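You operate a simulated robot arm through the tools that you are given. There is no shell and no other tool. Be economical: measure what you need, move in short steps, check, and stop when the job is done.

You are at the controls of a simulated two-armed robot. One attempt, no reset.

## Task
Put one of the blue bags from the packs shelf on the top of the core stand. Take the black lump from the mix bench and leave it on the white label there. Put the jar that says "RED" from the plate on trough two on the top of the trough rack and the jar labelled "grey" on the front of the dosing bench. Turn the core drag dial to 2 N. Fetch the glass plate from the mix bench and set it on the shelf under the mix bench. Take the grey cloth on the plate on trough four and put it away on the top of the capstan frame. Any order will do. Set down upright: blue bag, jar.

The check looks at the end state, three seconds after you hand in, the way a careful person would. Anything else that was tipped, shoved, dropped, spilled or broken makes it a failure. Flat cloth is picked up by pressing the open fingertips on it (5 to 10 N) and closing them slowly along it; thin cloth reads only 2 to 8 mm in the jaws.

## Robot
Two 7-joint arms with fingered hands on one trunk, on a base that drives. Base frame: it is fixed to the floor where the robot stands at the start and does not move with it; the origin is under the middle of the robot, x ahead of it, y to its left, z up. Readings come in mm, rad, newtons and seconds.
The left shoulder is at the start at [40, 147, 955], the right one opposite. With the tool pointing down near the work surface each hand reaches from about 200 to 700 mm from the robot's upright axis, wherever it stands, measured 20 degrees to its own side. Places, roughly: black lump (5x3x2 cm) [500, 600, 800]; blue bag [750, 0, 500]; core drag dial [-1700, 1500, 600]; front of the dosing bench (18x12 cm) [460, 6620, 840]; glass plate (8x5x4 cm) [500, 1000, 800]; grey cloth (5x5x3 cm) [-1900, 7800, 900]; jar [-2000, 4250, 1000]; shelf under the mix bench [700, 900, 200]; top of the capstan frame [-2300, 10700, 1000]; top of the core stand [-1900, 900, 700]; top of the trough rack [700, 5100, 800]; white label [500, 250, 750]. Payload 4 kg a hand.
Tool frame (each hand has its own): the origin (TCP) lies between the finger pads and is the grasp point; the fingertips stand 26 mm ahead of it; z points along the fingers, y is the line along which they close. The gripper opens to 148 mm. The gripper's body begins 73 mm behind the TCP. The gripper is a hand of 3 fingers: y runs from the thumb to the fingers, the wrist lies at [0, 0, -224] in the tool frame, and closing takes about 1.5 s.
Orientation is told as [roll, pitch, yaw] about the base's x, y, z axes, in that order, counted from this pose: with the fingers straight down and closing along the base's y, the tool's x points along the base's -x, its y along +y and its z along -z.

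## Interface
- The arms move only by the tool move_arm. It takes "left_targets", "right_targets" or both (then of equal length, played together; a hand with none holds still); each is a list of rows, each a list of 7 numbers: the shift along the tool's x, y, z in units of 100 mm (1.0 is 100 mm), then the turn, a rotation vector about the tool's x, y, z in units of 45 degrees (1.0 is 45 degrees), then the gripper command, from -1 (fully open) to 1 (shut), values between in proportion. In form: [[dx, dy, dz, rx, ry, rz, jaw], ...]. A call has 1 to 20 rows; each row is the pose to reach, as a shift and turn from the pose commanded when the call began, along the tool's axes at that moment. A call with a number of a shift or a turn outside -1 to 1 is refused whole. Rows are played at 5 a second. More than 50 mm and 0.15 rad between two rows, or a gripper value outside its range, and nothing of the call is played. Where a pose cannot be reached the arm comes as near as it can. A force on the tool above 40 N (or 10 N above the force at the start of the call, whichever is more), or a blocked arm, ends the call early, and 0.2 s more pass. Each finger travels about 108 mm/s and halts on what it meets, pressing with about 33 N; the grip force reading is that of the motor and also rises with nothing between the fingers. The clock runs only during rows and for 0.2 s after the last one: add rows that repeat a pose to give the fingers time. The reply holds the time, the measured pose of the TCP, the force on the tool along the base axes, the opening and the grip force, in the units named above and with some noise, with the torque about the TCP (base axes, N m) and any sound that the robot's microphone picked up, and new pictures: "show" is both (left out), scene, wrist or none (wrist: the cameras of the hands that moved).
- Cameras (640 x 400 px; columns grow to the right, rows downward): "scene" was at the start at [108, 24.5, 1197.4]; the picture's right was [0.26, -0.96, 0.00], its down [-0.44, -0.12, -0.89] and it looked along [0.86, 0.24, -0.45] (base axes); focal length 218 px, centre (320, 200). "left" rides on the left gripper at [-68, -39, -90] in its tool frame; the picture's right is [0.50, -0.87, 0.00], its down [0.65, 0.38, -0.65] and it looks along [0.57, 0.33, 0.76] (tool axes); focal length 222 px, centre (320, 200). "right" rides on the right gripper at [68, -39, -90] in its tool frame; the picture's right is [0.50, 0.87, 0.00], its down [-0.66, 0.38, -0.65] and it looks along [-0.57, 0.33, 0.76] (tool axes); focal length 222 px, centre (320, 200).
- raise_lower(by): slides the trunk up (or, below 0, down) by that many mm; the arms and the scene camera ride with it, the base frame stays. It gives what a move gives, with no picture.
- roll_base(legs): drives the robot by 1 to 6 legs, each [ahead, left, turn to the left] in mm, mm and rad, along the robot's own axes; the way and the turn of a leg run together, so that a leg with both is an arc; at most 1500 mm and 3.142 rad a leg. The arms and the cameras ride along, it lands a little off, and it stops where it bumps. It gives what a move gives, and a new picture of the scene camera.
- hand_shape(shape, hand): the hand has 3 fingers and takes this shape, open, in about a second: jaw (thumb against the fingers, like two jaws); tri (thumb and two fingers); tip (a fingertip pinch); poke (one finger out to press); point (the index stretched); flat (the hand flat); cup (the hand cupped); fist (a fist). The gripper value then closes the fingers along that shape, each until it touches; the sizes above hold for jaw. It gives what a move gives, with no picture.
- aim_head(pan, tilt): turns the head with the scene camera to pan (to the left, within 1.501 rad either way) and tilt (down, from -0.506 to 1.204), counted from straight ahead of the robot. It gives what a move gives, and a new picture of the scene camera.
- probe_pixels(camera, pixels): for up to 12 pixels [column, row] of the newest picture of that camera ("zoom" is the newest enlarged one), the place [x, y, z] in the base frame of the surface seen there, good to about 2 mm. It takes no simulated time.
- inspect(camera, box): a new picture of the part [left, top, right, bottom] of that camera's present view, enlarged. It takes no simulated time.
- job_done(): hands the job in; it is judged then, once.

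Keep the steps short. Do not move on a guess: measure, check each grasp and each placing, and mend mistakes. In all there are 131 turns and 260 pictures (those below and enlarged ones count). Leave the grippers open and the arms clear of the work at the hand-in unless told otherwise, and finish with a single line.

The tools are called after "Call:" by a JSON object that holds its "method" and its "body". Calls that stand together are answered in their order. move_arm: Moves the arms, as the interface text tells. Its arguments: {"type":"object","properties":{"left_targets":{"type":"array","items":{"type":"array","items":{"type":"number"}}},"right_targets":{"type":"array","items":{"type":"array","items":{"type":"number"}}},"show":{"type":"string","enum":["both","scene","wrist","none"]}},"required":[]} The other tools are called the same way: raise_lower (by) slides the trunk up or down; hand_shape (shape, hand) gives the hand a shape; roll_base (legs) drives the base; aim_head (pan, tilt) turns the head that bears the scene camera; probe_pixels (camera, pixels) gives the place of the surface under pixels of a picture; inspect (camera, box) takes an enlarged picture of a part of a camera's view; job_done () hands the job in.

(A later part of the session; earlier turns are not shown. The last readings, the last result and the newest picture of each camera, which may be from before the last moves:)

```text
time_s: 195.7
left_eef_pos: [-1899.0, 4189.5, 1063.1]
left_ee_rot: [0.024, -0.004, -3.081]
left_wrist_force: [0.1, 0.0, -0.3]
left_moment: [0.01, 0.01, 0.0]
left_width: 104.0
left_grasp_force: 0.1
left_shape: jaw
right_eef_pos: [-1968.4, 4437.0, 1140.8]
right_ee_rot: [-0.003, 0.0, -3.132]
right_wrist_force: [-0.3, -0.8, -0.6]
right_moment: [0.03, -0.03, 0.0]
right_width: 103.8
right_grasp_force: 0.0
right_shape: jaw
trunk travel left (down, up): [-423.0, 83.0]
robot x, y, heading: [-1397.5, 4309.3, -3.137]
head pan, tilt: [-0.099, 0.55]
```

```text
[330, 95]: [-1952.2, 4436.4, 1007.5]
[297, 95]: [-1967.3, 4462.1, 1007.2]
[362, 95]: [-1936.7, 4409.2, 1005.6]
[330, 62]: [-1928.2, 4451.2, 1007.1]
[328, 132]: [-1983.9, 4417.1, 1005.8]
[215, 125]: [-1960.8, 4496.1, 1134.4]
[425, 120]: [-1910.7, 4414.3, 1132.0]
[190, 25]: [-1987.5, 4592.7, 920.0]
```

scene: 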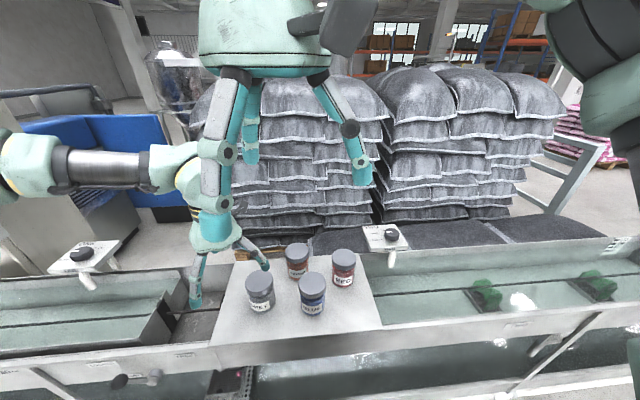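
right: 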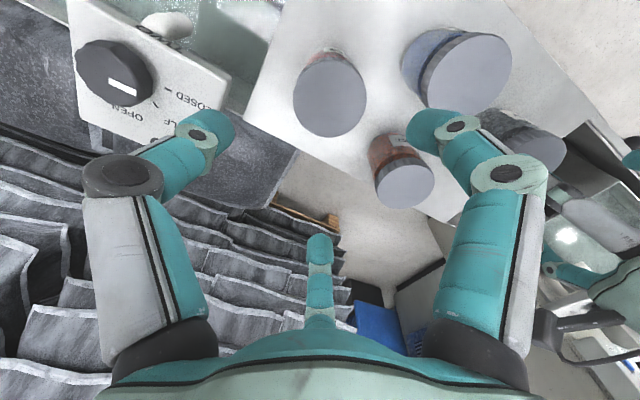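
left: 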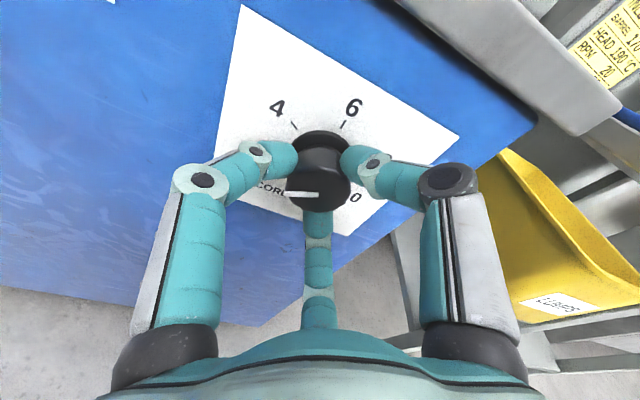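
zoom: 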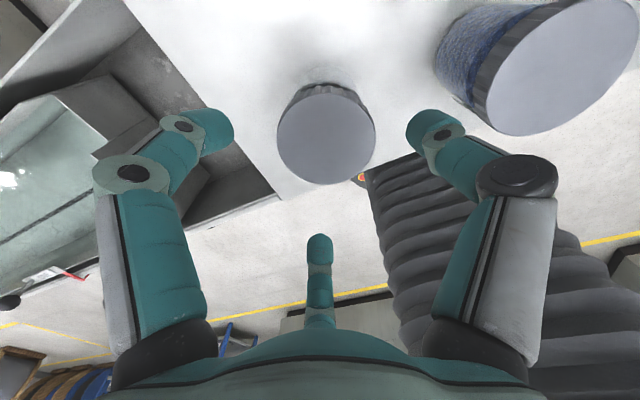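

Centres: GREY [-1903, 4194], RED [-1955, 4435]. I align and descend, then close both hands around the lids at TCP z of about 1000.

Call:
{"method": "move_arm", "body": {"left_targets": [[-0.04, -0.05, 0.2, 0, 0, 0, -0.4], [-0.04, -0.05, 0.4, 0, 0, 0, -0.4], [-0.04, -0.05, 0.62, 0, 0, 0, -0.4], [-0.04, -0.05, 0.62, 0, 0, 0, -0.4]], "right_targets": [[0.13, 0.02, 0.2, 0, 0, 0, -0.4], [0.13, 0.02, 0.5, 0, 0, 0, -0.4], [0.13, 0.02, 0.8, 0, 0, 0, -0.4], [0.13, 0.02, 1.0, 0, 0, 0, -0.4]], "show": "none"}}

Call:
{"method": "move_arm", "body": {"left_targets": [[0, 0, 0, 0, 0, 0, -0.2], [0, 0, 0, 0, 0, 0, 0.0], [0, 0, 0, 0, 0, 0, 0.3], [0, 0, 0, 0, 0, 0, 0.6], [0, 0, 0, 0, 0, 0, 1], [0, 0, 0, 0, 0, 0, 1], [0, 0, 0, 0, 0, 0, 1]], "right_targets": [[0, 0, 0.2, 0, 0, 0, -0.4], [0, 0, 0.4, 0, 0, 0, -0.4], [0, 0, 0.4, 0, 0, 0, -0.2], [0, 0, 0.4, 0, 0, 0, 0.2], [0, 0, 0.4, 0, 0, 0, 0.6], [0, 0, 0.4, 0, 0, 0, 1], [0, 0, 0.4, 0, 0, 0, 1]], "show": "wrist"}}

```text
time_s: 196.7
left_eef_pos: [-1906.1, 4193.8, 1004.5]
left_ee_rot: [0.025, -0.002, -3.081]
left_wrist_force: [0.1, -0.6, 0.1]
left_moment: [-0.03, 0.02, -0.01]
left_width: 104.1
left_grasp_force: 0.0
left_shape: jaw
right_eef_pos: [-1955.3, 4431.7, 1040.1]
right_ee_rot: [-0.002, 0.001, -3.133]
right_wrist_force: [-0.5, 0.1, -0.1]
right_moment: [0.0, -0.02, 0.01]
right_width: 104.1
right_grasp_force: 0.1
right_shape: jaw
trunk travel left (down, up): [-423.0, 83.0]
robot x, y, heading: [-1398.0, 4311.0, -3.136]
head pan, tilt: [-0.099, 0.55]
```

```text
time_s: 198.3
left_eef_pos: [-1905.7, 4194.2, 1002.2]
left_ee_rot: [0.025, -0.004, -3.08]
left_wrist_force: [0.0, -0.6, -1.8]
left_moment: [0.02, -0.01, 0.05]
left_width: 61.1
left_grasp_force: 33.3
left_shape: jaw
right_eef_pos: [-1956.5, 4432.7, 1000.8]
right_ee_rot: [-0.003, -0.001, -3.132]
right_wrist_force: [-0.9, 0.1, 2.7]
right_moment: [-0.12, 0.02, 0.0]
right_width: 60.0
right_grasp_force: 33.6
right_shape: jaw
trunk travel left (down, up): [-423.0, 83.0]
robot x, y, heading: [-1397.2, 4309.9, -3.136]
head pan, tilt: [-0.099, 0.55]
```

right: 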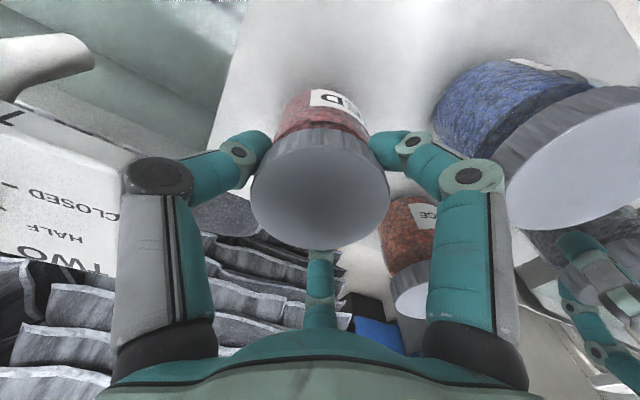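
left: 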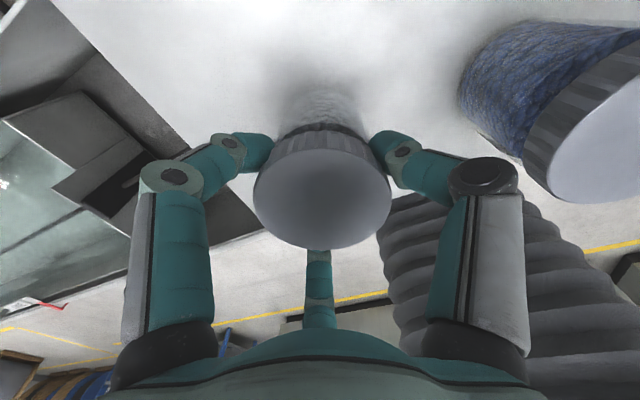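

Both lids are gripped. I raise the trunk 60 mm, check, and back out of the trough.

Call:
{"method": "raise_lower", "body": {"by": 65}}

Call:
{"method": "inspect", "body": {"camera": "scene", "box": [140, 180, 460, 380]}}

```text
time_s: 199.4
left_eef_pos: [-1904.8, 4192.8, 1067.0]
left_ee_rot: [0.024, 0.0, -3.082]
left_wrist_force: [1.0, 0.0, -1.7]
left_moment: [0.0, -0.02, 0.0]
left_width: 61.5
left_grasp_force: 32.8
left_shape: jaw
right_eef_pos: [-1957.7, 4432.5, 1064.4]
right_ee_rot: [-0.001, 0.001, -3.133]
right_wrist_force: [0.0, 0.2, -1.4]
right_moment: [0.0, -0.02, 0.0]
right_width: 60.1
right_grasp_force: 32.7
right_shape: jaw
trunk travel left (down, up): [-488.0, 18.0]
robot x, y, heading: [-1394.2, 4309.1, -3.137]
head pan, tilt: [-0.099, 0.55]
```

```text
2.00 times, centred on (300, 280) of scene
```

zoom: 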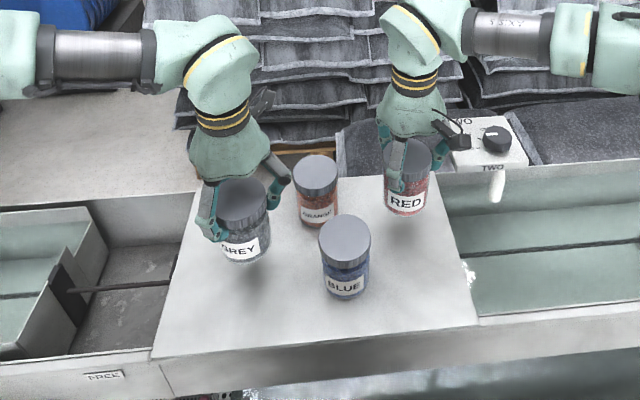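

Both jars are lifted clear. I back out 650 mm, turn round and drive towards the trough rack.

Call:
{"method": "roll_base", "body": {"legs": [[-700, 0, 0], [0, 0, 3.135], [0, 900, 0]]}}

Call:
{"method": "aim_head", "body": {"pan": 0, "tilt": 0.5}}

```text
time_s: 214.6
left_eef_pos: [-124.3, 5283.1, 1067.7]
left_ee_rot: [0.024, -0.002, 0.004]
left_wrist_force: [0.1, 0.0, -1.3]
left_moment: [0.03, -0.02, 0.05]
left_width: 60.5
left_grasp_force: 33.3
left_shape: jaw
right_eef_pos: [-86.1, 5041.9, 1065.1]
right_ee_rot: [-0.002, 0.001, -0.048]
right_wrist_force: [0.5, -0.4, -2.0]
right_moment: [0.01, 0.02, 0.01]
right_width: 59.5
right_grasp_force: 32.8
right_shape: jaw
trunk travel left (down, up): [-488.0, 18.0]
robot x, y, heading: [-641.1, 5197.0, -0.055]
head pan, tilt: [-0.099, 0.55]
```

scene: 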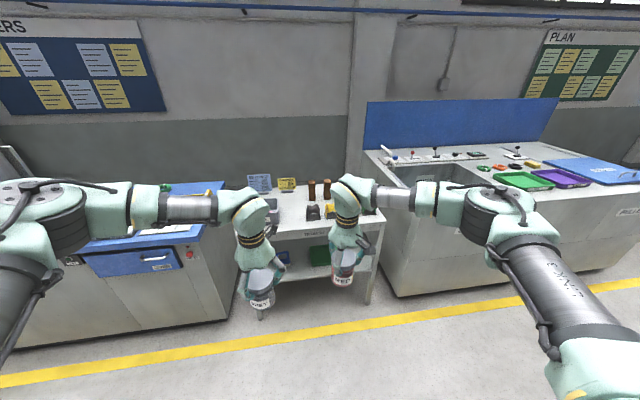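

```text
time_s: 215.3
left_eef_pos: [-124.8, 5285.5, 1067.4]
left_ee_rot: [0.025, -0.003, 0.006]
left_wrist_force: [0.1, -1.4, -1.7]
left_moment: [-0.02, 0.0, -0.01]
left_width: 60.6
left_grasp_force: 33.2
left_shape: jaw
right_eef_pos: [-86.5, 5043.6, 1065.0]
right_ee_rot: [-0.003, 0.003, -0.05]
right_wrist_force: [-0.5, 0.5, -0.9]
right_moment: [-0.02, 0.01, -0.04]
right_width: 59.4
right_grasp_force: 32.6
right_shape: jaw
trunk travel left (down, up): [-488.0, 18.0]
robot x, y, heading: [-637.4, 5193.1, -0.049]
head pan, tilt: [0.0, 0.499]
```

scene: 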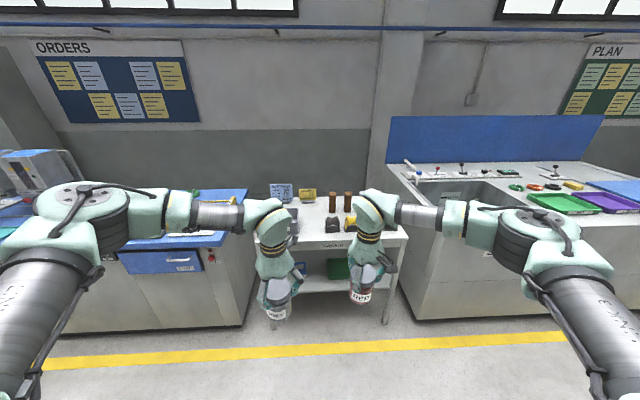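

The small grey table labelled in the middle is the trough rack. I enlarge it and probe its top.

Call:
{"method": "inspect", "body": {"camera": "scene", "box": [240, 170, 420, 280]}}

Call:
{"method": "probe_pixels", "body": {"camera": "scene", "pixels": [[320, 240], [320, 225], [310, 212], [300, 235], [345, 240], [390, 235], [395, 225], [333, 226], [352, 225], [332, 203], [310, 240], [335, 240]]}}

```text
3.56 times, centred on (330, 225) of scene
```

zoom: 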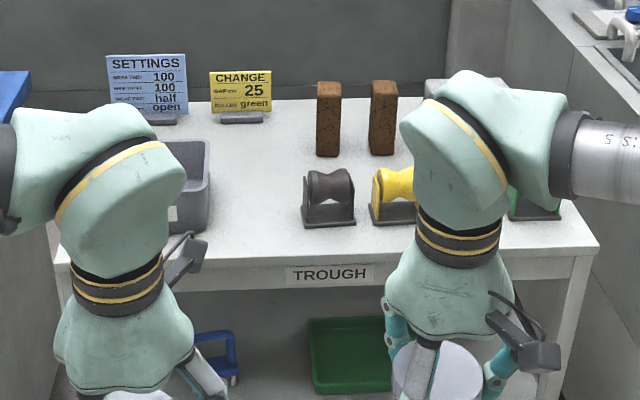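

```text
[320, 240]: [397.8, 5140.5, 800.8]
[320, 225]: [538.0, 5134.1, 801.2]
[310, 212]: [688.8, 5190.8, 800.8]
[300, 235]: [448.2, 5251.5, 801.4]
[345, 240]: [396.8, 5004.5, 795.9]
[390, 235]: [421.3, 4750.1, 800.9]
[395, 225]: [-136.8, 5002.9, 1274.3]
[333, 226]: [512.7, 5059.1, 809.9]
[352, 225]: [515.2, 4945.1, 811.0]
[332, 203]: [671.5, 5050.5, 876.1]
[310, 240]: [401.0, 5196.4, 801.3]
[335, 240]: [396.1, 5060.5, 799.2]
```

Free spot on the rack: about [455, 5170] between the grey tray and the black roller. I pull GREY back 100 mm for clearance, square up, and drive RED above the spot.

Call:
{"method": "probe_pixels", "body": {"camera": "scene", "pixels": [[150, 245], [215, 240], [240, 195], [130, 195]]}}

Call:
{"method": "move_arm", "body": {"left_targets": [[0.3, 0, -0.1, 0, 0, 0, 1], [0.6, 0, -0.1, 0, 0, 0, 1], [1.0, 0, -0.1, 0, 0, 0, 1]], "show": "none"}}

Call:
{"method": "roll_base", "body": {"legs": [[0, 0, 0.05], [430, 99, 0]]}}

```text
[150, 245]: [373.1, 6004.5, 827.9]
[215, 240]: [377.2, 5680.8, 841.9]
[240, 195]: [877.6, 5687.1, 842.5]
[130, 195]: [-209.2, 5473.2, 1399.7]
```

```text
time_s: 216.1
left_eef_pos: [-225.1, 5283.0, 1077.5]
left_ee_rot: [0.022, -0.004, 0.006]
left_wrist_force: [-0.2, -0.8, -1.6]
left_moment: [-0.02, 0.0, 0.0]
left_width: 60.8
left_grasp_force: 33.3
left_shape: jaw
right_eef_pos: [-87.1, 5042.9, 1065.0]
right_ee_rot: [-0.001, 0.0, -0.049]
right_wrist_force: [0.2, 0.5, -1.9]
right_moment: [-0.02, -0.02, 0.02]
right_width: 59.4
right_grasp_force: 33.1
right_shape: jaw
trunk travel left (down, up): [-488.0, 18.0]
robot x, y, heading: [-638.7, 5197.7, -0.056]
head pan, tilt: [0.0, 0.499]
```

```text
time_s: 219.2
left_eef_pos: [208.2, 5402.1, 1078.7]
left_ee_rot: [0.024, -0.004, 0.057]
left_wrist_force: [-1.2, 0.2, -1.8]
left_moment: [0.05, -0.04, -0.01]
left_width: 60.6
left_grasp_force: 33.1
left_shape: jaw
right_eef_pos: [359.8, 5170.0, 1066.6]
right_ee_rot: [0.0, -0.001, 0.003]
right_wrist_force: [-0.2, -0.3, -1.4]
right_moment: [0.0, -0.01, 0.0]
right_width: 59.4
right_grasp_force: 32.8
right_shape: jaw
trunk travel left (down, up): [-488.0, 18.0]
robot x, y, heading: [-199.9, 5293.2, 0.002]
head pan, tilt: [0.0, 0.499]
```

scene: 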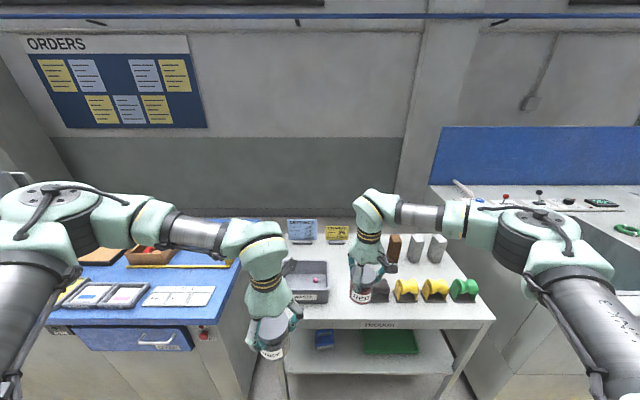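

Clear. I go ahead 95 mm and lower the trunk 155 mm, then check.

Call:
{"method": "roll_base", "body": {"legs": [[93, 0, 0]]}}

Call:
{"method": "raise_lower", "body": {"by": -150}}

Call:
{"method": "inspect", "body": {"camera": "scene", "box": [240, 180, 480, 340]}}

Call:
{"method": "inspect", "body": {"camera": "right", "box": [0, 0, 640, 400]}}

```text
time_s: 220.3
left_eef_pos: [295.9, 5402.1, 1079.7]
left_ee_rot: [0.024, -0.007, 0.056]
left_wrist_force: [-0.5, -0.1, -2.5]
left_moment: [-0.01, -0.04, 0.01]
left_width: 60.5
left_grasp_force: 33.4
left_shape: jaw
right_eef_pos: [446.8, 5170.0, 1067.9]
right_ee_rot: [-0.001, -0.004, 0.003]
right_wrist_force: [-0.8, 0.3, -1.8]
right_moment: [0.01, -0.02, 0.01]
right_width: 59.3
right_grasp_force: 32.7
right_shape: jaw
trunk travel left (down, up): [-488.0, 18.0]
robot x, y, heading: [-106.9, 5295.7, -0.002]
head pan, tilt: [0.0, 0.499]
```

scene: 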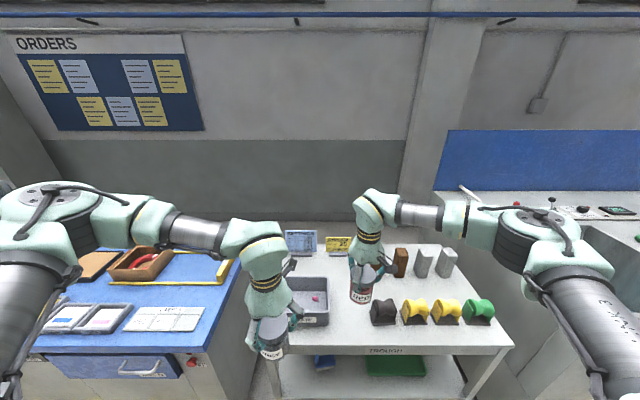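

```text
time_s: 222.1
left_eef_pos: [300.2, 5403.1, 928.6]
left_ee_rot: [0.024, -0.004, 0.054]
left_wrist_force: [0.5, 0.9, -1.6]
left_moment: [-0.01, 0.03, 0.03]
left_width: 60.7
left_grasp_force: 32.9
left_shape: jaw
right_eef_pos: [450.4, 5170.8, 914.7]
right_ee_rot: [-0.001, 0.001, 0.003]
right_wrist_force: [-0.3, -0.2, -1.4]
right_moment: [-0.02, 0.01, -0.01]
right_width: 59.4
right_grasp_force: 33.0
right_shape: jaw
trunk travel left (down, up): [-338.0, 168.0]
robot x, y, heading: [-111.7, 5295.8, -0.004]
head pan, tilt: [0.0, 0.499]
```

```text
2.50 times, centred on (360, 260) of scene
```

zoom: 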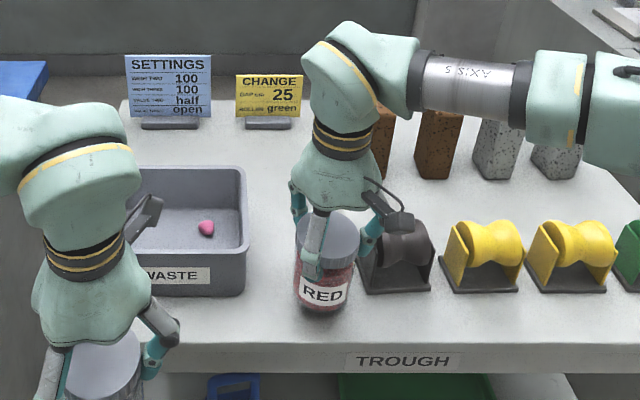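

```text
1.00 times, centred on (320, 200) of right (not enlarged: the box is as wide or as high as the picture)
```

zoom: 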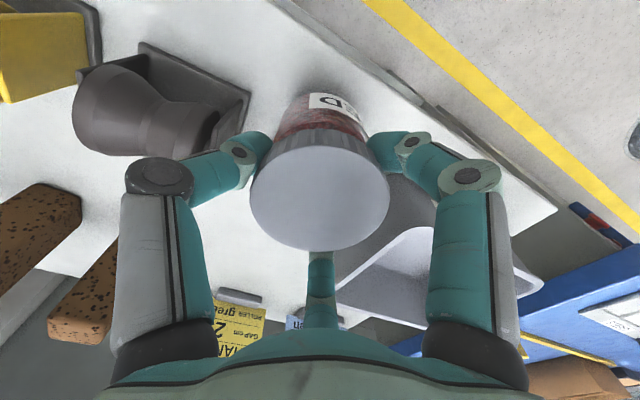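

The thumb side is close to the black roller. I shift 14 mm left and 8 mm back, then lower slowly to contact.

Call:
{"method": "roll_base", "body": {"legs": [[-8, 14, 0]]}}

Call:
{"method": "raise_lower", "body": {"by": -17}}

Call:
{"method": "raise_lower", "body": {"by": -3}}

```text
time_s: 222.8
left_eef_pos: [292.8, 5411.9, 928.0]
left_ee_rot: [0.028, -0.001, 0.053]
left_wrist_force: [-0.8, -0.1, -2.5]
left_moment: [0.02, 0.02, 0.02]
left_width: 60.6
left_grasp_force: 32.9
left_shape: jaw
right_eef_pos: [445.1, 5181.1, 912.4]
right_ee_rot: [0.002, 0.003, 0.002]
right_wrist_force: [-0.6, -0.1, -1.2]
right_moment: [0.02, 0.04, 0.03]
right_width: 59.7
right_grasp_force: 33.4
right_shape: jaw
trunk travel left (down, up): [-338.0, 168.0]
robot x, y, heading: [-115.9, 5307.5, 0.001]
head pan, tilt: [0.0, 0.499]
```

scene: 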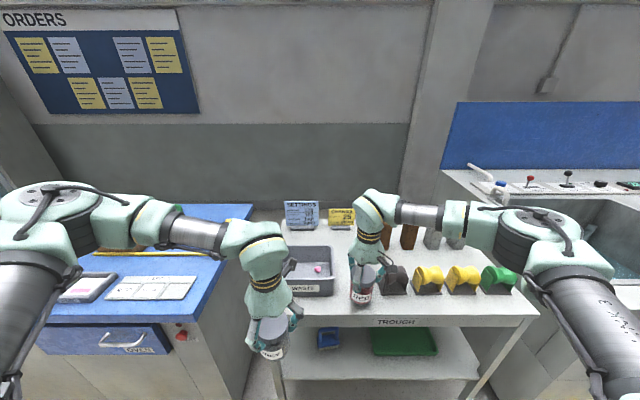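

```text
time_s: 223.5
left_eef_pos: [292.6, 5413.4, 910.2]
left_ee_rot: [0.024, -0.002, 0.054]
left_wrist_force: [1.1, 0.8, -1.6]
left_moment: [-0.04, 0.0, 0.03]
left_width: 60.7
left_grasp_force: 33.2
left_shape: jaw
right_eef_pos: [443.5, 5182.0, 896.6]
right_ee_rot: [-0.001, 0.001, 0.002]
right_wrist_force: [-0.4, -0.1, -1.8]
right_moment: [0.01, 0.01, 0.02]
right_width: 59.3
right_grasp_force: 33.0
right_shape: jaw
trunk travel left (down, up): [-321.0, 185.0]
robot x, y, heading: [-116.9, 5309.2, -0.004]
head pan, tilt: [0.0, 0.499]
```

```text
time_s: 224.0
left_eef_pos: [291.0, 5414.5, 908.1]
left_ee_rot: [0.025, -0.003, 0.056]
left_wrist_force: [-0.3, -0.3, -1.2]
left_moment: [0.02, 0.0, -0.03]
left_width: 60.8
left_grasp_force: 33.1
left_shape: jaw
right_eef_pos: [444.6, 5183.5, 895.3]
right_ee_rot: [-0.002, 0.0, 0.003]
right_wrist_force: [0.1, 0.6, 0.0]
right_moment: [0.01, 0.06, -0.01]
right_width: 59.3
right_grasp_force: 32.5
right_shape: jaw
trunk travel left (down, up): [-318.0, 188.0]
robot x, y, heading: [-114.1, 5305.6, 0.002]
head pan, tilt: [0.0, 0.499]
```

The weight is now on the table. I open the right hand partly and raise the trunk off the jar.

Call:
{"method": "move_arm", "body": {"right_targets": [[0, 0, 0, 0, 0, 0, 0.5], [0, 0, 0, 0, 0, 0, 0.15], [0, 0, 0, 0, 0, 0, 0], [0, 0, 0, 0, 0, 0, -0.15], [0, 0, 0, 0, 0, 0, -0.2], [0, 0, 0, 0, 0, 0, -0.2]], "show": "none"}}

Call:
{"method": "raise_lower", "body": {"by": 140}}

Call:
{"method": "roll_base", "body": {"legs": [[-300, 0, 0]]}}

Call:
{"method": "inspect", "body": {"camera": "scene", "box": [220, 170, 460, 310]}}

```text
time_s: 225.4
left_eef_pos: [292.3, 5415.3, 907.7]
left_ee_rot: [0.025, -0.002, 0.055]
left_wrist_force: [-0.1, -0.8, -1.7]
left_moment: [-0.02, 0.02, 0.01]
left_width: 60.6
left_grasp_force: 32.8
left_shape: jaw
right_eef_pos: [443.1, 5183.0, 894.8]
right_ee_rot: [-0.001, 0.002, 0.002]
right_wrist_force: [0.7, 0.3, -0.1]
right_moment: [0.01, 0.01, 0.01]
right_width: 88.2
right_grasp_force: 0.1
right_shape: jaw
trunk travel left (down, up): [-318.0, 188.0]
robot x, y, heading: [-114.9, 5302.4, 0.004]
head pan, tilt: [0.0, 0.499]
```

```text
time_s: 227.1
left_eef_pos: [292.3, 5414.3, 1048.9]
left_ee_rot: [0.025, -0.002, 0.051]
left_wrist_force: [-0.2, 0.0, -2.2]
left_moment: [0.04, 0.02, -0.01]
left_width: 60.5
left_grasp_force: 33.0
left_shape: jaw
right_eef_pos: [443.9, 5184.1, 1035.5]
right_ee_rot: [-0.002, 0.002, 0.003]
right_wrist_force: [0.0, 0.2, -0.3]
right_moment: [-0.02, -0.01, -0.02]
right_width: 88.0
right_grasp_force: 0.0
right_shape: jaw
trunk travel left (down, up): [-458.0, 48.0]
robot x, y, heading: [-115.4, 5311.0, 0.001]
head pan, tilt: [0.0, 0.499]
```

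```text
time_s: 229.1
left_eef_pos: [-2.8, 5414.6, 1046.6]
left_ee_rot: [0.023, 0.0, 0.058]
left_wrist_force: [-0.2, -0.4, -1.7]
left_moment: [0.02, 0.02, -0.02]
left_width: 60.6
left_grasp_force: 33.0
left_shape: jaw
right_eef_pos: [147.5, 5182.6, 1033.4]
right_ee_rot: [-0.001, 0.003, 0.003]
right_wrist_force: [0.3, -1.2, -0.4]
right_moment: [0.0, 0.04, 0.0]
right_width: 88.3
right_grasp_force: 0.1
right_shape: jaw
trunk travel left (down, up): [-458.0, 48.0]
robot x, y, heading: [-417.9, 5305.0, 0.003]
head pan, tilt: [0.0, 0.499]
```

scene: 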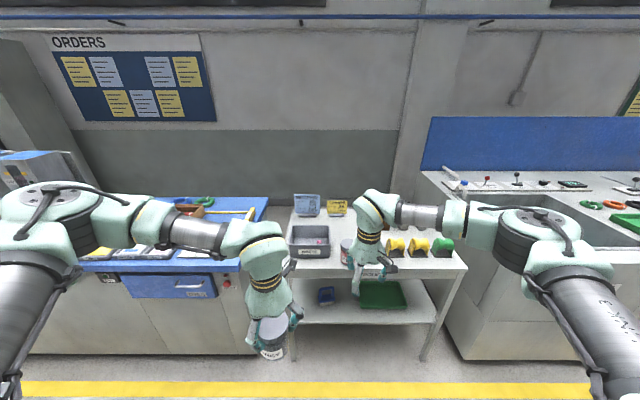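

```text
2.67 times, centred on (340, 240) of scene
```

zoom: 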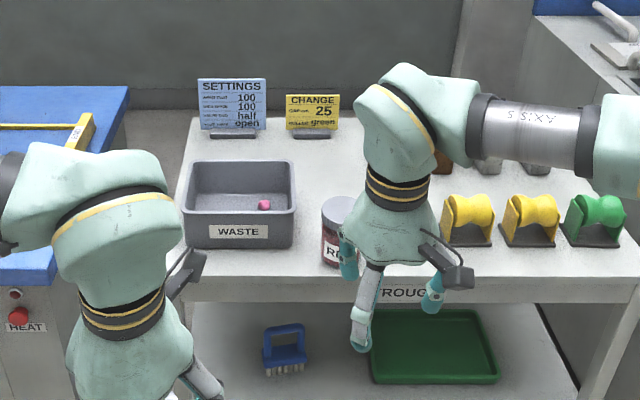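

RED stands on the rack. I drive 1205 mm left to the dosing bench with GREY.

Call:
{"method": "roll_base", "body": {"legs": [[0, 1205, 0]]}}

Call:
{"method": "aim_head", "body": {"pan": 0.1, "tilt": 0.6}}

```text
time_s: 235.1
left_eef_pos: [7.5, 6591.8, 1048.5]
left_ee_rot: [0.024, -0.002, 0.034]
left_wrist_force: [0.3, 0.3, -1.8]
left_moment: [0.02, 0.02, 0.02]
left_width: 60.4
left_grasp_force: 33.3
left_shape: jaw
right_eef_pos: [153.9, 6356.0, 1035.3]
right_ee_rot: [0.0, 0.001, -0.019]
right_wrist_force: [0.5, 1.1, -0.2]
right_moment: [0.02, -0.02, -0.01]
right_width: 88.2
right_grasp_force: 0.1
right_shape: jaw
trunk travel left (down, up): [-458.0, 48.0]
robot x, y, heading: [-403.0, 6494.2, -0.021]
head pan, tilt: [0.0, 0.499]
```

scene: 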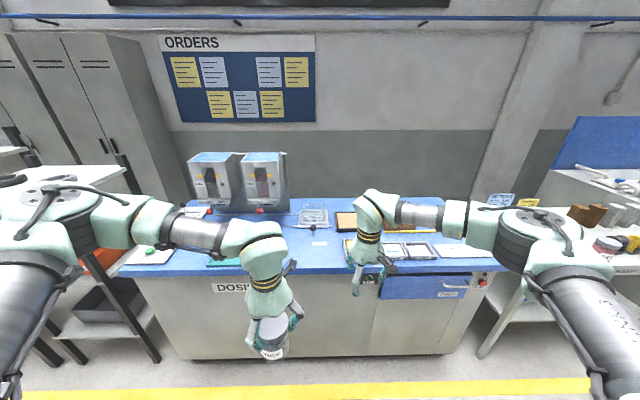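

```text
time_s: 235.8
left_eef_pos: [7.6, 6592.7, 1048.1]
left_ee_rot: [0.025, -0.001, 0.033]
left_wrist_force: [-0.3, -0.3, -2.9]
left_moment: [-0.02, 0.01, -0.03]
left_width: 60.5
left_grasp_force: 32.8
left_shape: jaw
right_eef_pos: [153.9, 6357.7, 1035.2]
right_ee_rot: [-0.001, 0.002, -0.02]
right_wrist_force: [-0.6, -0.5, -0.1]
right_moment: [0.0, 0.0, 0.01]
right_width: 88.4
right_grasp_force: 0.0
right_shape: jaw
trunk travel left (down, up): [-458.0, 48.0]
robot x, y, heading: [-401.2, 6490.7, -0.02]
head pan, tilt: [0.099, 0.6]
```

scene: 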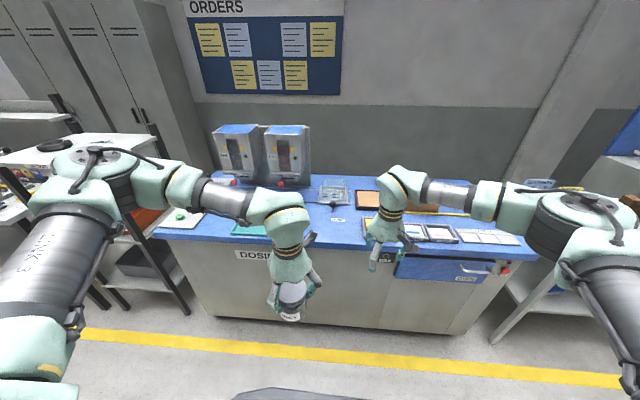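

I enlarge the bench front and probe the free area near [460, 6620].

Call:
{"method": "inspect", "body": {"camera": "scene", "box": [220, 170, 400, 280]}}

Call:
{"method": "probe_pixels", "body": {"camera": "scene", "pixels": [[335, 235], [350, 240], [320, 240], [340, 220], [330, 228], [320, 225], [350, 228], [360, 235], [255, 230], [335, 247]]}}

```text
3.56 times, centred on (310, 225) of scene
```

zoom: 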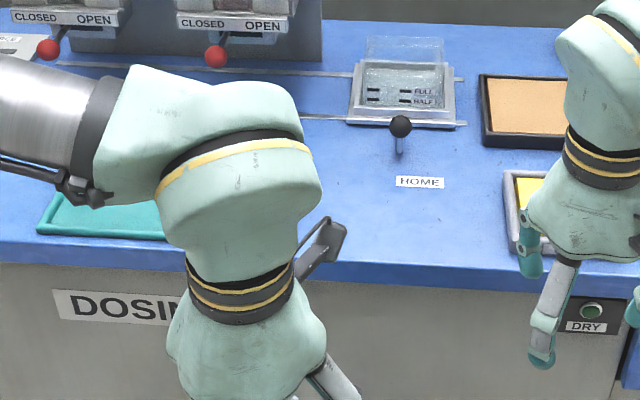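

```text
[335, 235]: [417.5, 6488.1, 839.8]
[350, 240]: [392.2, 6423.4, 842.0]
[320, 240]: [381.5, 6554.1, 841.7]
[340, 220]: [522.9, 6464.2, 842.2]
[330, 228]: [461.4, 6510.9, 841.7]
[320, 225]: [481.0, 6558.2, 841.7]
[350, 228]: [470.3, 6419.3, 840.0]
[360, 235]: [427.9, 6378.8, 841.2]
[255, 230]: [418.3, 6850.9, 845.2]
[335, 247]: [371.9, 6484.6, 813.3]
```

Bench top is z 841.5, front edge x 375. I drive 340 mm in and look down with the wrist camera at the spot.

Call:
{"method": "roll_base", "body": {"legs": [[345, 34, 0.02]]}}

Call:
{"method": "inspect", "body": {"camera": "left", "box": [0, 0, 640, 400]}}

```text
time_s: 238.0
left_eef_pos: [334.8, 6631.9, 1049.8]
left_ee_rot: [0.025, -0.005, 0.054]
left_wrist_force: [-0.7, 0.9, -1.6]
left_moment: [0.03, -0.03, -0.01]
left_width: 60.7
left_grasp_force: 32.8
left_shape: jaw
right_eef_pos: [486.6, 6399.1, 1036.8]
right_ee_rot: [-0.002, 0.001, 0.001]
right_wrist_force: [0.0, 0.6, 0.5]
right_moment: [0.03, -0.03, 0.02]
right_width: 88.2
right_grasp_force: 0.1
right_shape: jaw
trunk travel left (down, up): [-458.0, 48.0]
robot x, y, heading: [-72.1, 6524.5, -0.0]
head pan, tilt: [0.099, 0.6]
```

scene: 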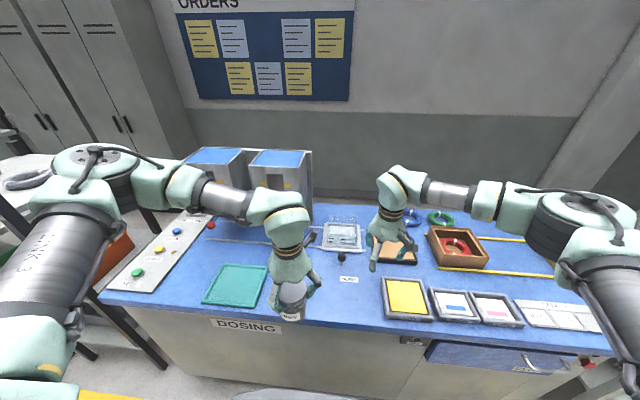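

```text
1.00 times, centred on (320, 200) of left (not enlarged: the box is as wide or as high as the picture)
```

zoom: 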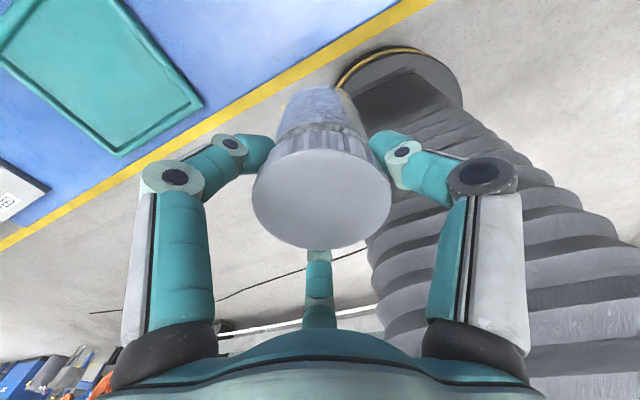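

Call:
{"method": "probe_pixels", "body": {"camera": "scene", "pixels": [[255, 304], [268, 268], [262, 290], [310, 320], [340, 310], [325, 300], [385, 305], [342, 258], [348, 279]]}}

```text
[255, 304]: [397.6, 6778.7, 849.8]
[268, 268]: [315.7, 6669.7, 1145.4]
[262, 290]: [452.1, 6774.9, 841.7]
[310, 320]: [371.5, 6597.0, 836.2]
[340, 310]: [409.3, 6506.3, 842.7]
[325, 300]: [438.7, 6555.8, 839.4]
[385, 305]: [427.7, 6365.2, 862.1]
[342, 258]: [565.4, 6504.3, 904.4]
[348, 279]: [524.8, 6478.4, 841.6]
```

The spot is free. I lift the right hand 100 mm out of the way, drive 120 mm ahead, and lower the trunk 100 mm.

Call:
{"method": "move_arm", "body": {"right_targets": [[0.3, 0, -0.3, 0, 0, 0, -0.2], [0.6, 0, -0.6, 0, 0, 0, -0.2], [1.0, 0, -1.0, 0, 0, 0, -0.2]], "show": "none"}}

Call:
{"method": "roll_base", "body": {"legs": [[120, -12, 0]]}}

Call:
{"method": "raise_lower", "body": {"by": -106}}

Call:
{"method": "inspect", "body": {"camera": "left", "box": [0, 0, 640, 400]}}

```text
refused: row 3 steps farther than a row can; nothing moved
```

```text
time_s: 239.2
left_eef_pos: [452.7, 6618.6, 1049.7]
left_ee_rot: [0.026, -0.005, 0.053]
left_wrist_force: [1.0, 0.1, -1.7]
left_moment: [0.01, -0.01, 0.01]
left_width: 60.8
left_grasp_force: 33.3
left_shape: jaw
right_eef_pos: [605.0, 6387.2, 1035.7]
right_ee_rot: [-0.001, -0.001, -0.002]
right_wrist_force: [0.3, -0.3, 0.6]
right_moment: [0.01, -0.02, -0.01]
right_width: 88.2
right_grasp_force: 0.1
right_shape: jaw
trunk travel left (down, up): [-458.0, 48.0]
robot x, y, heading: [47.0, 6511.7, 0.0]
head pan, tilt: [0.099, 0.6]
```

scene: 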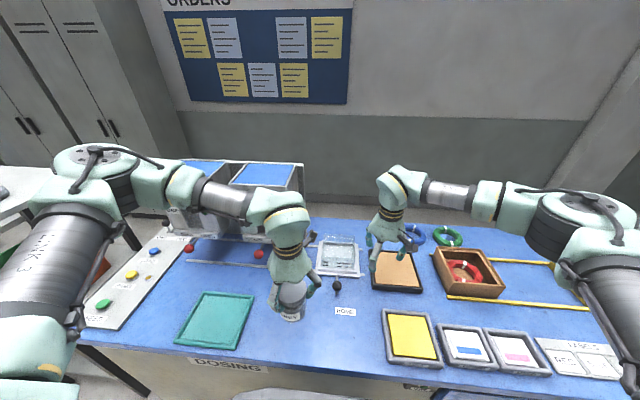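

```text
time_s: 240.6
left_eef_pos: [455.8, 6617.4, 941.7]
left_ee_rot: [0.025, 0.0, 0.051]
left_wrist_force: [-0.3, 0.6, -1.4]
left_moment: [-0.01, 0.0, -0.02]
left_width: 60.6
left_grasp_force: 32.5
left_shape: jaw
right_eef_pos: [607.7, 6386.6, 928.2]
right_ee_rot: [-0.003, 0.0, 0.0]
right_wrist_force: [0.1, 0.4, 0.0]
right_moment: [-0.02, 0.0, 0.0]
right_width: 88.4
right_grasp_force: 0.0
right_shape: jaw
trunk travel left (down, up): [-352.0, 154.0]
robot x, y, heading: [47.7, 6513.7, 0.002]
head pan, tilt: [0.099, 0.6]
```

```text
1.00 times, centred on (320, 200) of left (not enlarged: the box is as wide or as high as the picture)
```

zoom: 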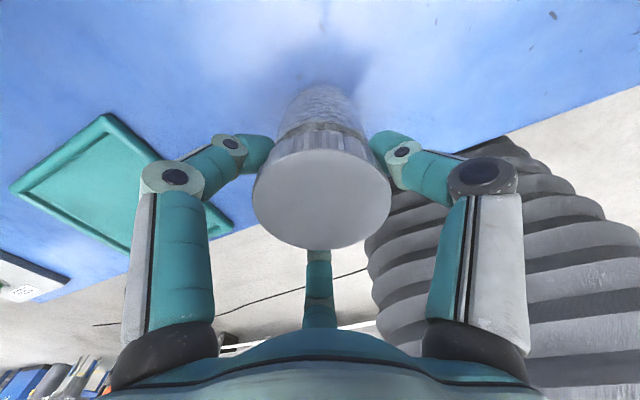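

The right-hand move was refused, but it hangs clear (no force, tips about 40 mm above the tray). I lower 4 mm then 3 mm, watching the force.

Call:
{"method": "raise_lower", "body": {"by": -4}}

Call:
{"method": "raise_lower", "body": {"by": -3}}

```text
time_s: 241.1
left_eef_pos: [455.1, 6617.8, 937.7]
left_ee_rot: [0.023, 0.0, 0.053]
left_wrist_force: [-0.3, 0.3, -2.0]
left_moment: [0.04, -0.03, 0.02]
left_width: 60.6
left_grasp_force: 33.0
left_shape: jaw
right_eef_pos: [607.0, 6386.9, 924.9]
right_ee_rot: [-0.002, 0.002, -0.001]
right_wrist_force: [-0.2, -0.2, -0.6]
right_moment: [0.02, -0.01, 0.01]
right_width: 88.2
right_grasp_force: 0.0
right_shape: jaw
trunk travel left (down, up): [-348.0, 158.0]
robot x, y, heading: [48.7, 6512.8, -0.003]
head pan, tilt: [0.099, 0.6]
```

```text
time_s: 241.7
left_eef_pos: [455.2, 6618.8, 934.3]
left_ee_rot: [0.023, -0.004, 0.053]
left_wrist_force: [-0.9, -0.7, -0.7]
left_moment: [-0.06, 0.07, 0.01]
left_width: 60.7
left_grasp_force: 33.2
left_shape: jaw
right_eef_pos: [607.2, 6386.3, 921.4]
right_ee_rot: [-0.002, -0.001, 0.002]
right_wrist_force: [-0.8, -0.4, -0.4]
right_moment: [0.03, -0.02, 0.01]
right_width: 88.2
right_grasp_force: 0.1
right_shape: jaw
trunk travel left (down, up): [-345.0, 161.0]
robot x, y, heading: [46.4, 6513.9, -0.008]
head pan, tilt: [0.099, 0.6]
```

Contact starting (weight partly carried). I open the left hand, raise the trunk and back away.

Call:
{"method": "raise_lower", "body": {"by": -1}}

Call:
{"method": "move_arm", "body": {"left_targets": [[0, 0, 0, 0, 0, 0, 0.5], [0, 0, 0, 0, 0, 0, 0.15], [0, 0, 0, 0, 0, 0, 0], [0, 0, 0, 0, 0, 0, -0.15], [0, 0, 0, 0, 0, 0, -0.3], [0, 0, 0, 0, 0, 0, -0.3]], "show": "none"}}

Call:
{"method": "raise_lower", "body": {"by": 150}}

Call:
{"method": "roll_base", "body": {"legs": [[-400, 0, 0]]}}

Call:
{"method": "inspect", "body": {"camera": "scene", "box": [200, 180, 440, 320]}}

```text
time_s: 242.2
left_eef_pos: [454.2, 6618.7, 934.2]
left_ee_rot: [0.021, -0.004, 0.051]
left_wrist_force: [0.7, 1.1, 9.2]
left_moment: [-0.02, 0.31, 0.01]
left_width: 60.7
left_grasp_force: 32.9
left_shape: jaw
right_eef_pos: [606.4, 6385.6, 920.0]
right_ee_rot: [-0.003, -0.001, 0.0]
right_wrist_force: [0.1, 0.6, 0.2]
right_moment: [0.02, -0.04, 0.01]
right_width: 88.2
right_grasp_force: 0.1
right_shape: jaw
trunk travel left (down, up): [-344.0, 162.0]
robot x, y, heading: [45.7, 6508.2, -0.006]
head pan, tilt: [0.099, 0.6]
```

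```text
time_s: 243.6
left_eef_pos: [454.7, 6618.6, 933.1]
left_ee_rot: [0.024, -0.003, 0.053]
left_wrist_force: [0.1, 0.1, -0.8]
left_moment: [0.02, 0.0, 0.02]
left_width: 95.5
left_grasp_force: 0.1
left_shape: jaw
right_eef_pos: [608.1, 6385.0, 919.6]
right_ee_rot: [0.0, 0.001, 0.001]
right_wrist_force: [0.0, 0.3, 0.7]
right_moment: [0.03, 0.01, 0.02]
right_width: 88.2
right_grasp_force: 0.0
right_shape: jaw
trunk travel left (down, up): [-344.0, 162.0]
robot x, y, heading: [47.5, 6510.1, -0.003]
head pan, tilt: [0.099, 0.6]
```

```text
time_s: 245.3
left_eef_pos: [455.7, 6618.9, 1085.2]
left_ee_rot: [0.025, -0.001, 0.051]
left_wrist_force: [0.2, -0.6, 0.2]
left_moment: [-0.01, 0.0, 0.03]
left_width: 95.7
left_grasp_force: 0.2
left_shape: jaw
right_eef_pos: [605.7, 6385.1, 1070.1]
right_ee_rot: [-0.001, 0.001, -0.001]
right_wrist_force: [0.0, -0.4, 0.2]
right_moment: [0.02, 0.0, -0.01]
right_width: 88.4
right_grasp_force: 0.0
right_shape: jaw
trunk travel left (down, up): [-494.0, 12.0]
robot x, y, heading: [41.6, 6512.1, 0.004]
head pan, tilt: [0.099, 0.6]
```

```text
time_s: 247.8
left_eef_pos: [64.5, 6618.7, 1083.6]
left_ee_rot: [0.025, 0.001, 0.049]
left_wrist_force: [0.0, -0.2, 0.1]
left_moment: [0.02, -0.01, 0.02]
left_width: 95.4
left_grasp_force: 0.1
left_shape: jaw
right_eef_pos: [213.8, 6385.1, 1069.3]
right_ee_rot: [-0.004, 0.003, -0.005]
right_wrist_force: [-0.8, 0.2, 0.3]
right_moment: [0.01, 0.03, 0.02]
right_width: 88.5
right_grasp_force: 0.0
right_shape: jaw
trunk travel left (down, up): [-494.0, 12.0]
robot x, y, heading: [-347.2, 6514.0, -0.008]
head pan, tilt: [0.099, 0.6]
```

scene: 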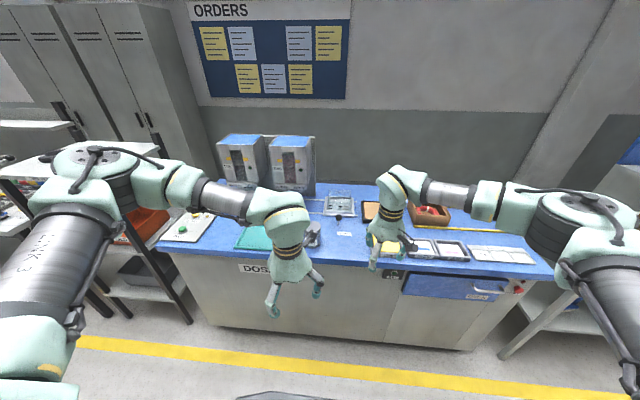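

```text
2.67 times, centred on (320, 250) of scene
```

zoom: 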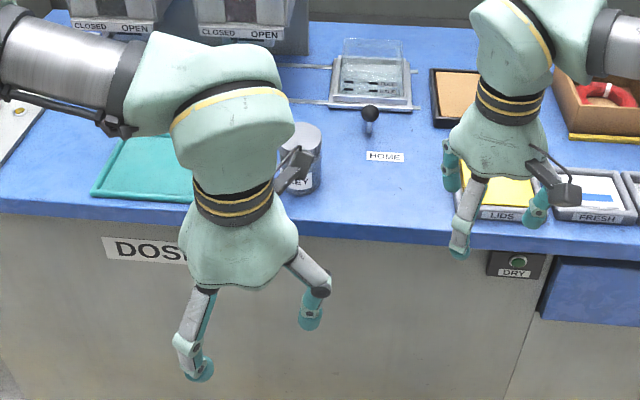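

GREY stands upright on the dosing bench. Now the cloth: I turn round and drive to trough four (y about 7800).

Call:
{"method": "roll_base", "body": {"legs": [[-250, 0, 0], [0, 0, 3.14], [0, -1250, 0]]}}

Call:
{"method": "aim_head", "body": {"pan": 0, "tilt": 0.45}}

```text
time_s: 262.9
left_eef_pos: [-1033.4, 7644.7, 1084.6]
left_ee_rot: [0.025, -0.002, -3.052]
left_wrist_force: [0.4, 0.6, -0.3]
left_moment: [-0.03, 0.02, 0.01]
left_width: 95.6
left_grasp_force: 0.0
left_shape: jaw
right_eef_pos: [-1193.7, 7870.4, 1071.1]
right_ee_rot: [-0.003, 0.002, -3.108]
right_wrist_force: [0.2, 0.4, 0.0]
right_moment: [0.03, 0.0, -0.02]
right_width: 88.2
right_grasp_force: 0.1
right_shape: jaw
trunk travel left (down, up): [-494.0, 12.0]
robot x, y, heading: [-627.1, 7764.6, -3.103]
head pan, tilt: [0.099, 0.6]
```

scene: 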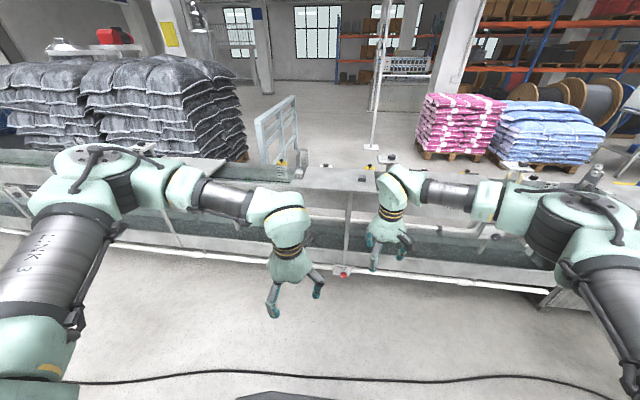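

```text
time_s: 263.6
left_eef_pos: [-1033.9, 7645.6, 1085.2]
left_ee_rot: [0.024, -0.001, -3.053]
left_wrist_force: [-0.1, -0.5, 0.7]
left_moment: [0.02, 0.03, 0.03]
left_width: 95.3
left_grasp_force: 0.1
left_shape: jaw
right_eef_pos: [-1192.1, 7872.4, 1071.6]
right_ee_rot: [-0.002, -0.001, -3.107]
right_wrist_force: [-0.1, 0.6, 0.9]
right_moment: [0.02, 0.02, -0.01]
right_width: 88.4
right_grasp_force: 0.1
right_shape: jaw
trunk travel left (down, up): [-494.0, 12.0]
robot x, y, heading: [-628.7, 7763.5, -3.109]
head pan, tilt: [0.0, 0.45]
```

scene: 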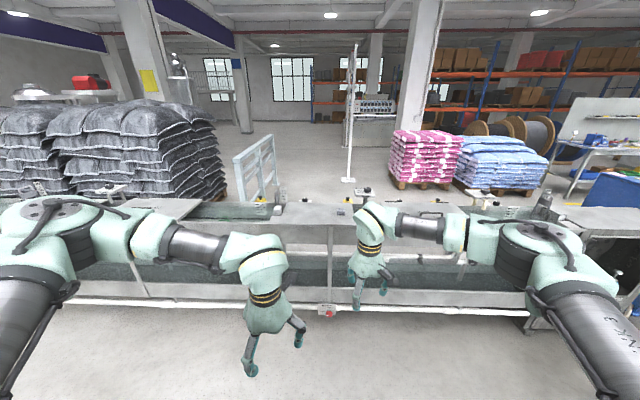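

I drive 500 mm closer and look down at the trough plate.

Call:
{"method": "roll_base", "body": {"legs": [[500, 0, -0.035]]}}

Call:
{"method": "aim_head", "body": {"pan": 0, "tilt": 0.65}}

Call:
{"method": "inspect", "body": {"camera": "scene", "box": [220, 150, 480, 300]}}

```text
time_s: 266.6
left_eef_pos: [-1536.4, 7653.2, 1085.5]
left_ee_rot: [0.025, -0.003, -3.092]
left_wrist_force: [1.4, 0.0, 0.4]
left_moment: [-0.05, 0.01, 0.0]
left_width: 95.7
left_grasp_force: 0.2
left_shape: jaw
right_eef_pos: [-1687.2, 7885.0, 1071.8]
right_ee_rot: [-0.003, 0.0, 3.139]
right_wrist_force: [-0.3, -0.1, 0.1]
right_moment: [-0.01, 0.02, -0.04]
right_width: 88.1
right_grasp_force: 0.0
right_shape: jaw
trunk travel left (down, up): [-494.0, 12.0]
robot x, y, heading: [-1128.5, 7757.8, 3.135]
head pan, tilt: [0.0, 0.45]
```

scene: 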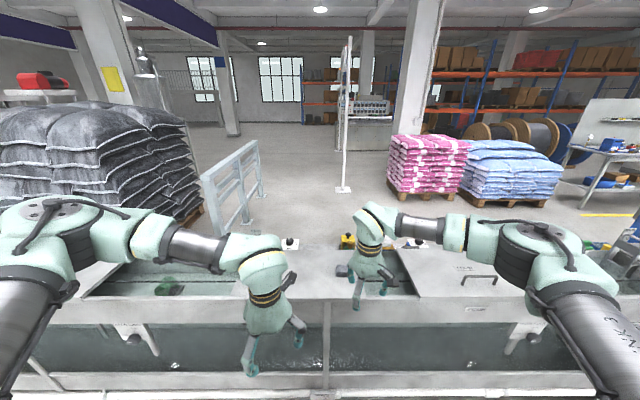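

```text
time_s: 267.3
left_eef_pos: [-1537.9, 7652.9, 1084.0]
left_ee_rot: [0.025, -0.002, -3.09]
left_wrist_force: [-0.4, -0.4, 0.1]
left_moment: [-0.01, 0.0, 0.0]
left_width: 95.6
left_grasp_force: 0.1
left_shape: jaw
right_eef_pos: [-1689.2, 7885.9, 1070.6]
right_ee_rot: [-0.001, 0.003, 3.139]
right_wrist_force: [0.0, 0.1, -0.1]
right_moment: [-0.01, 0.0, 0.03]
right_width: 88.1
right_grasp_force: 0.1
right_shape: jaw
trunk travel left (down, up): [-494.0, 12.0]
robot x, y, heading: [-1132.5, 7756.7, 3.142]
head pan, tilt: [0.0, 0.649]
```

scene: 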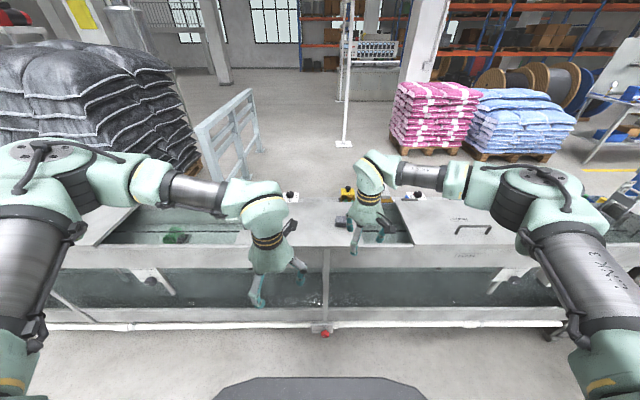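

```text
2.46 times, centred on (350, 225) of scene
```

zoom: 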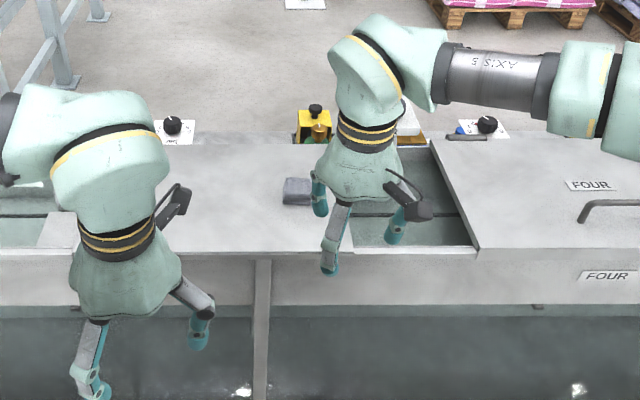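

The grey cloth is a small folded piece at about (341, 221). I probe it and the plate around it.

Call:
{"method": "probe_pixels", "body": {"camera": "scene", "pixels": [[341, 219], [341, 224], [337, 221], [346, 221], [341, 227], [330, 225], [347, 193], [310, 215], [320, 240], [355, 235]]}}

Call:
{"method": "inspect", "body": {"camera": "scene", "box": [320, 205, 365, 235]}}

```text
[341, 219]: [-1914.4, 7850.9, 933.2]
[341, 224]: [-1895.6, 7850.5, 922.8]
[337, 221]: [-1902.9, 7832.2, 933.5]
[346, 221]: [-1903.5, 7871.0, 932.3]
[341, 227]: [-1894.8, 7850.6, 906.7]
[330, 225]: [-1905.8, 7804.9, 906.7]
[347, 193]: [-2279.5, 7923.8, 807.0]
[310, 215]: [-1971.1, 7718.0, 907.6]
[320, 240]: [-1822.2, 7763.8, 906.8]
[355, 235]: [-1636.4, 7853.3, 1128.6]
```

```text
13.33 times, centred on (342, 220) of scene
```

zoom: 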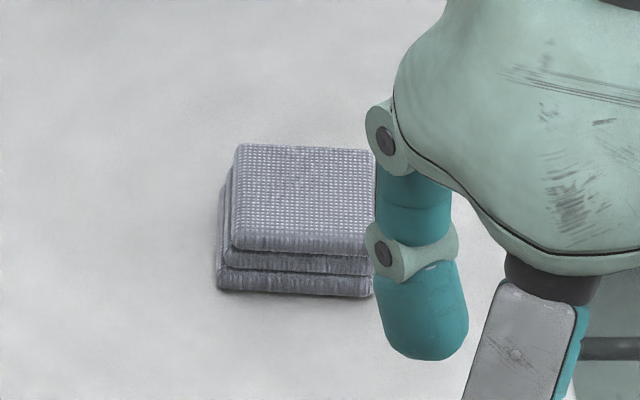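

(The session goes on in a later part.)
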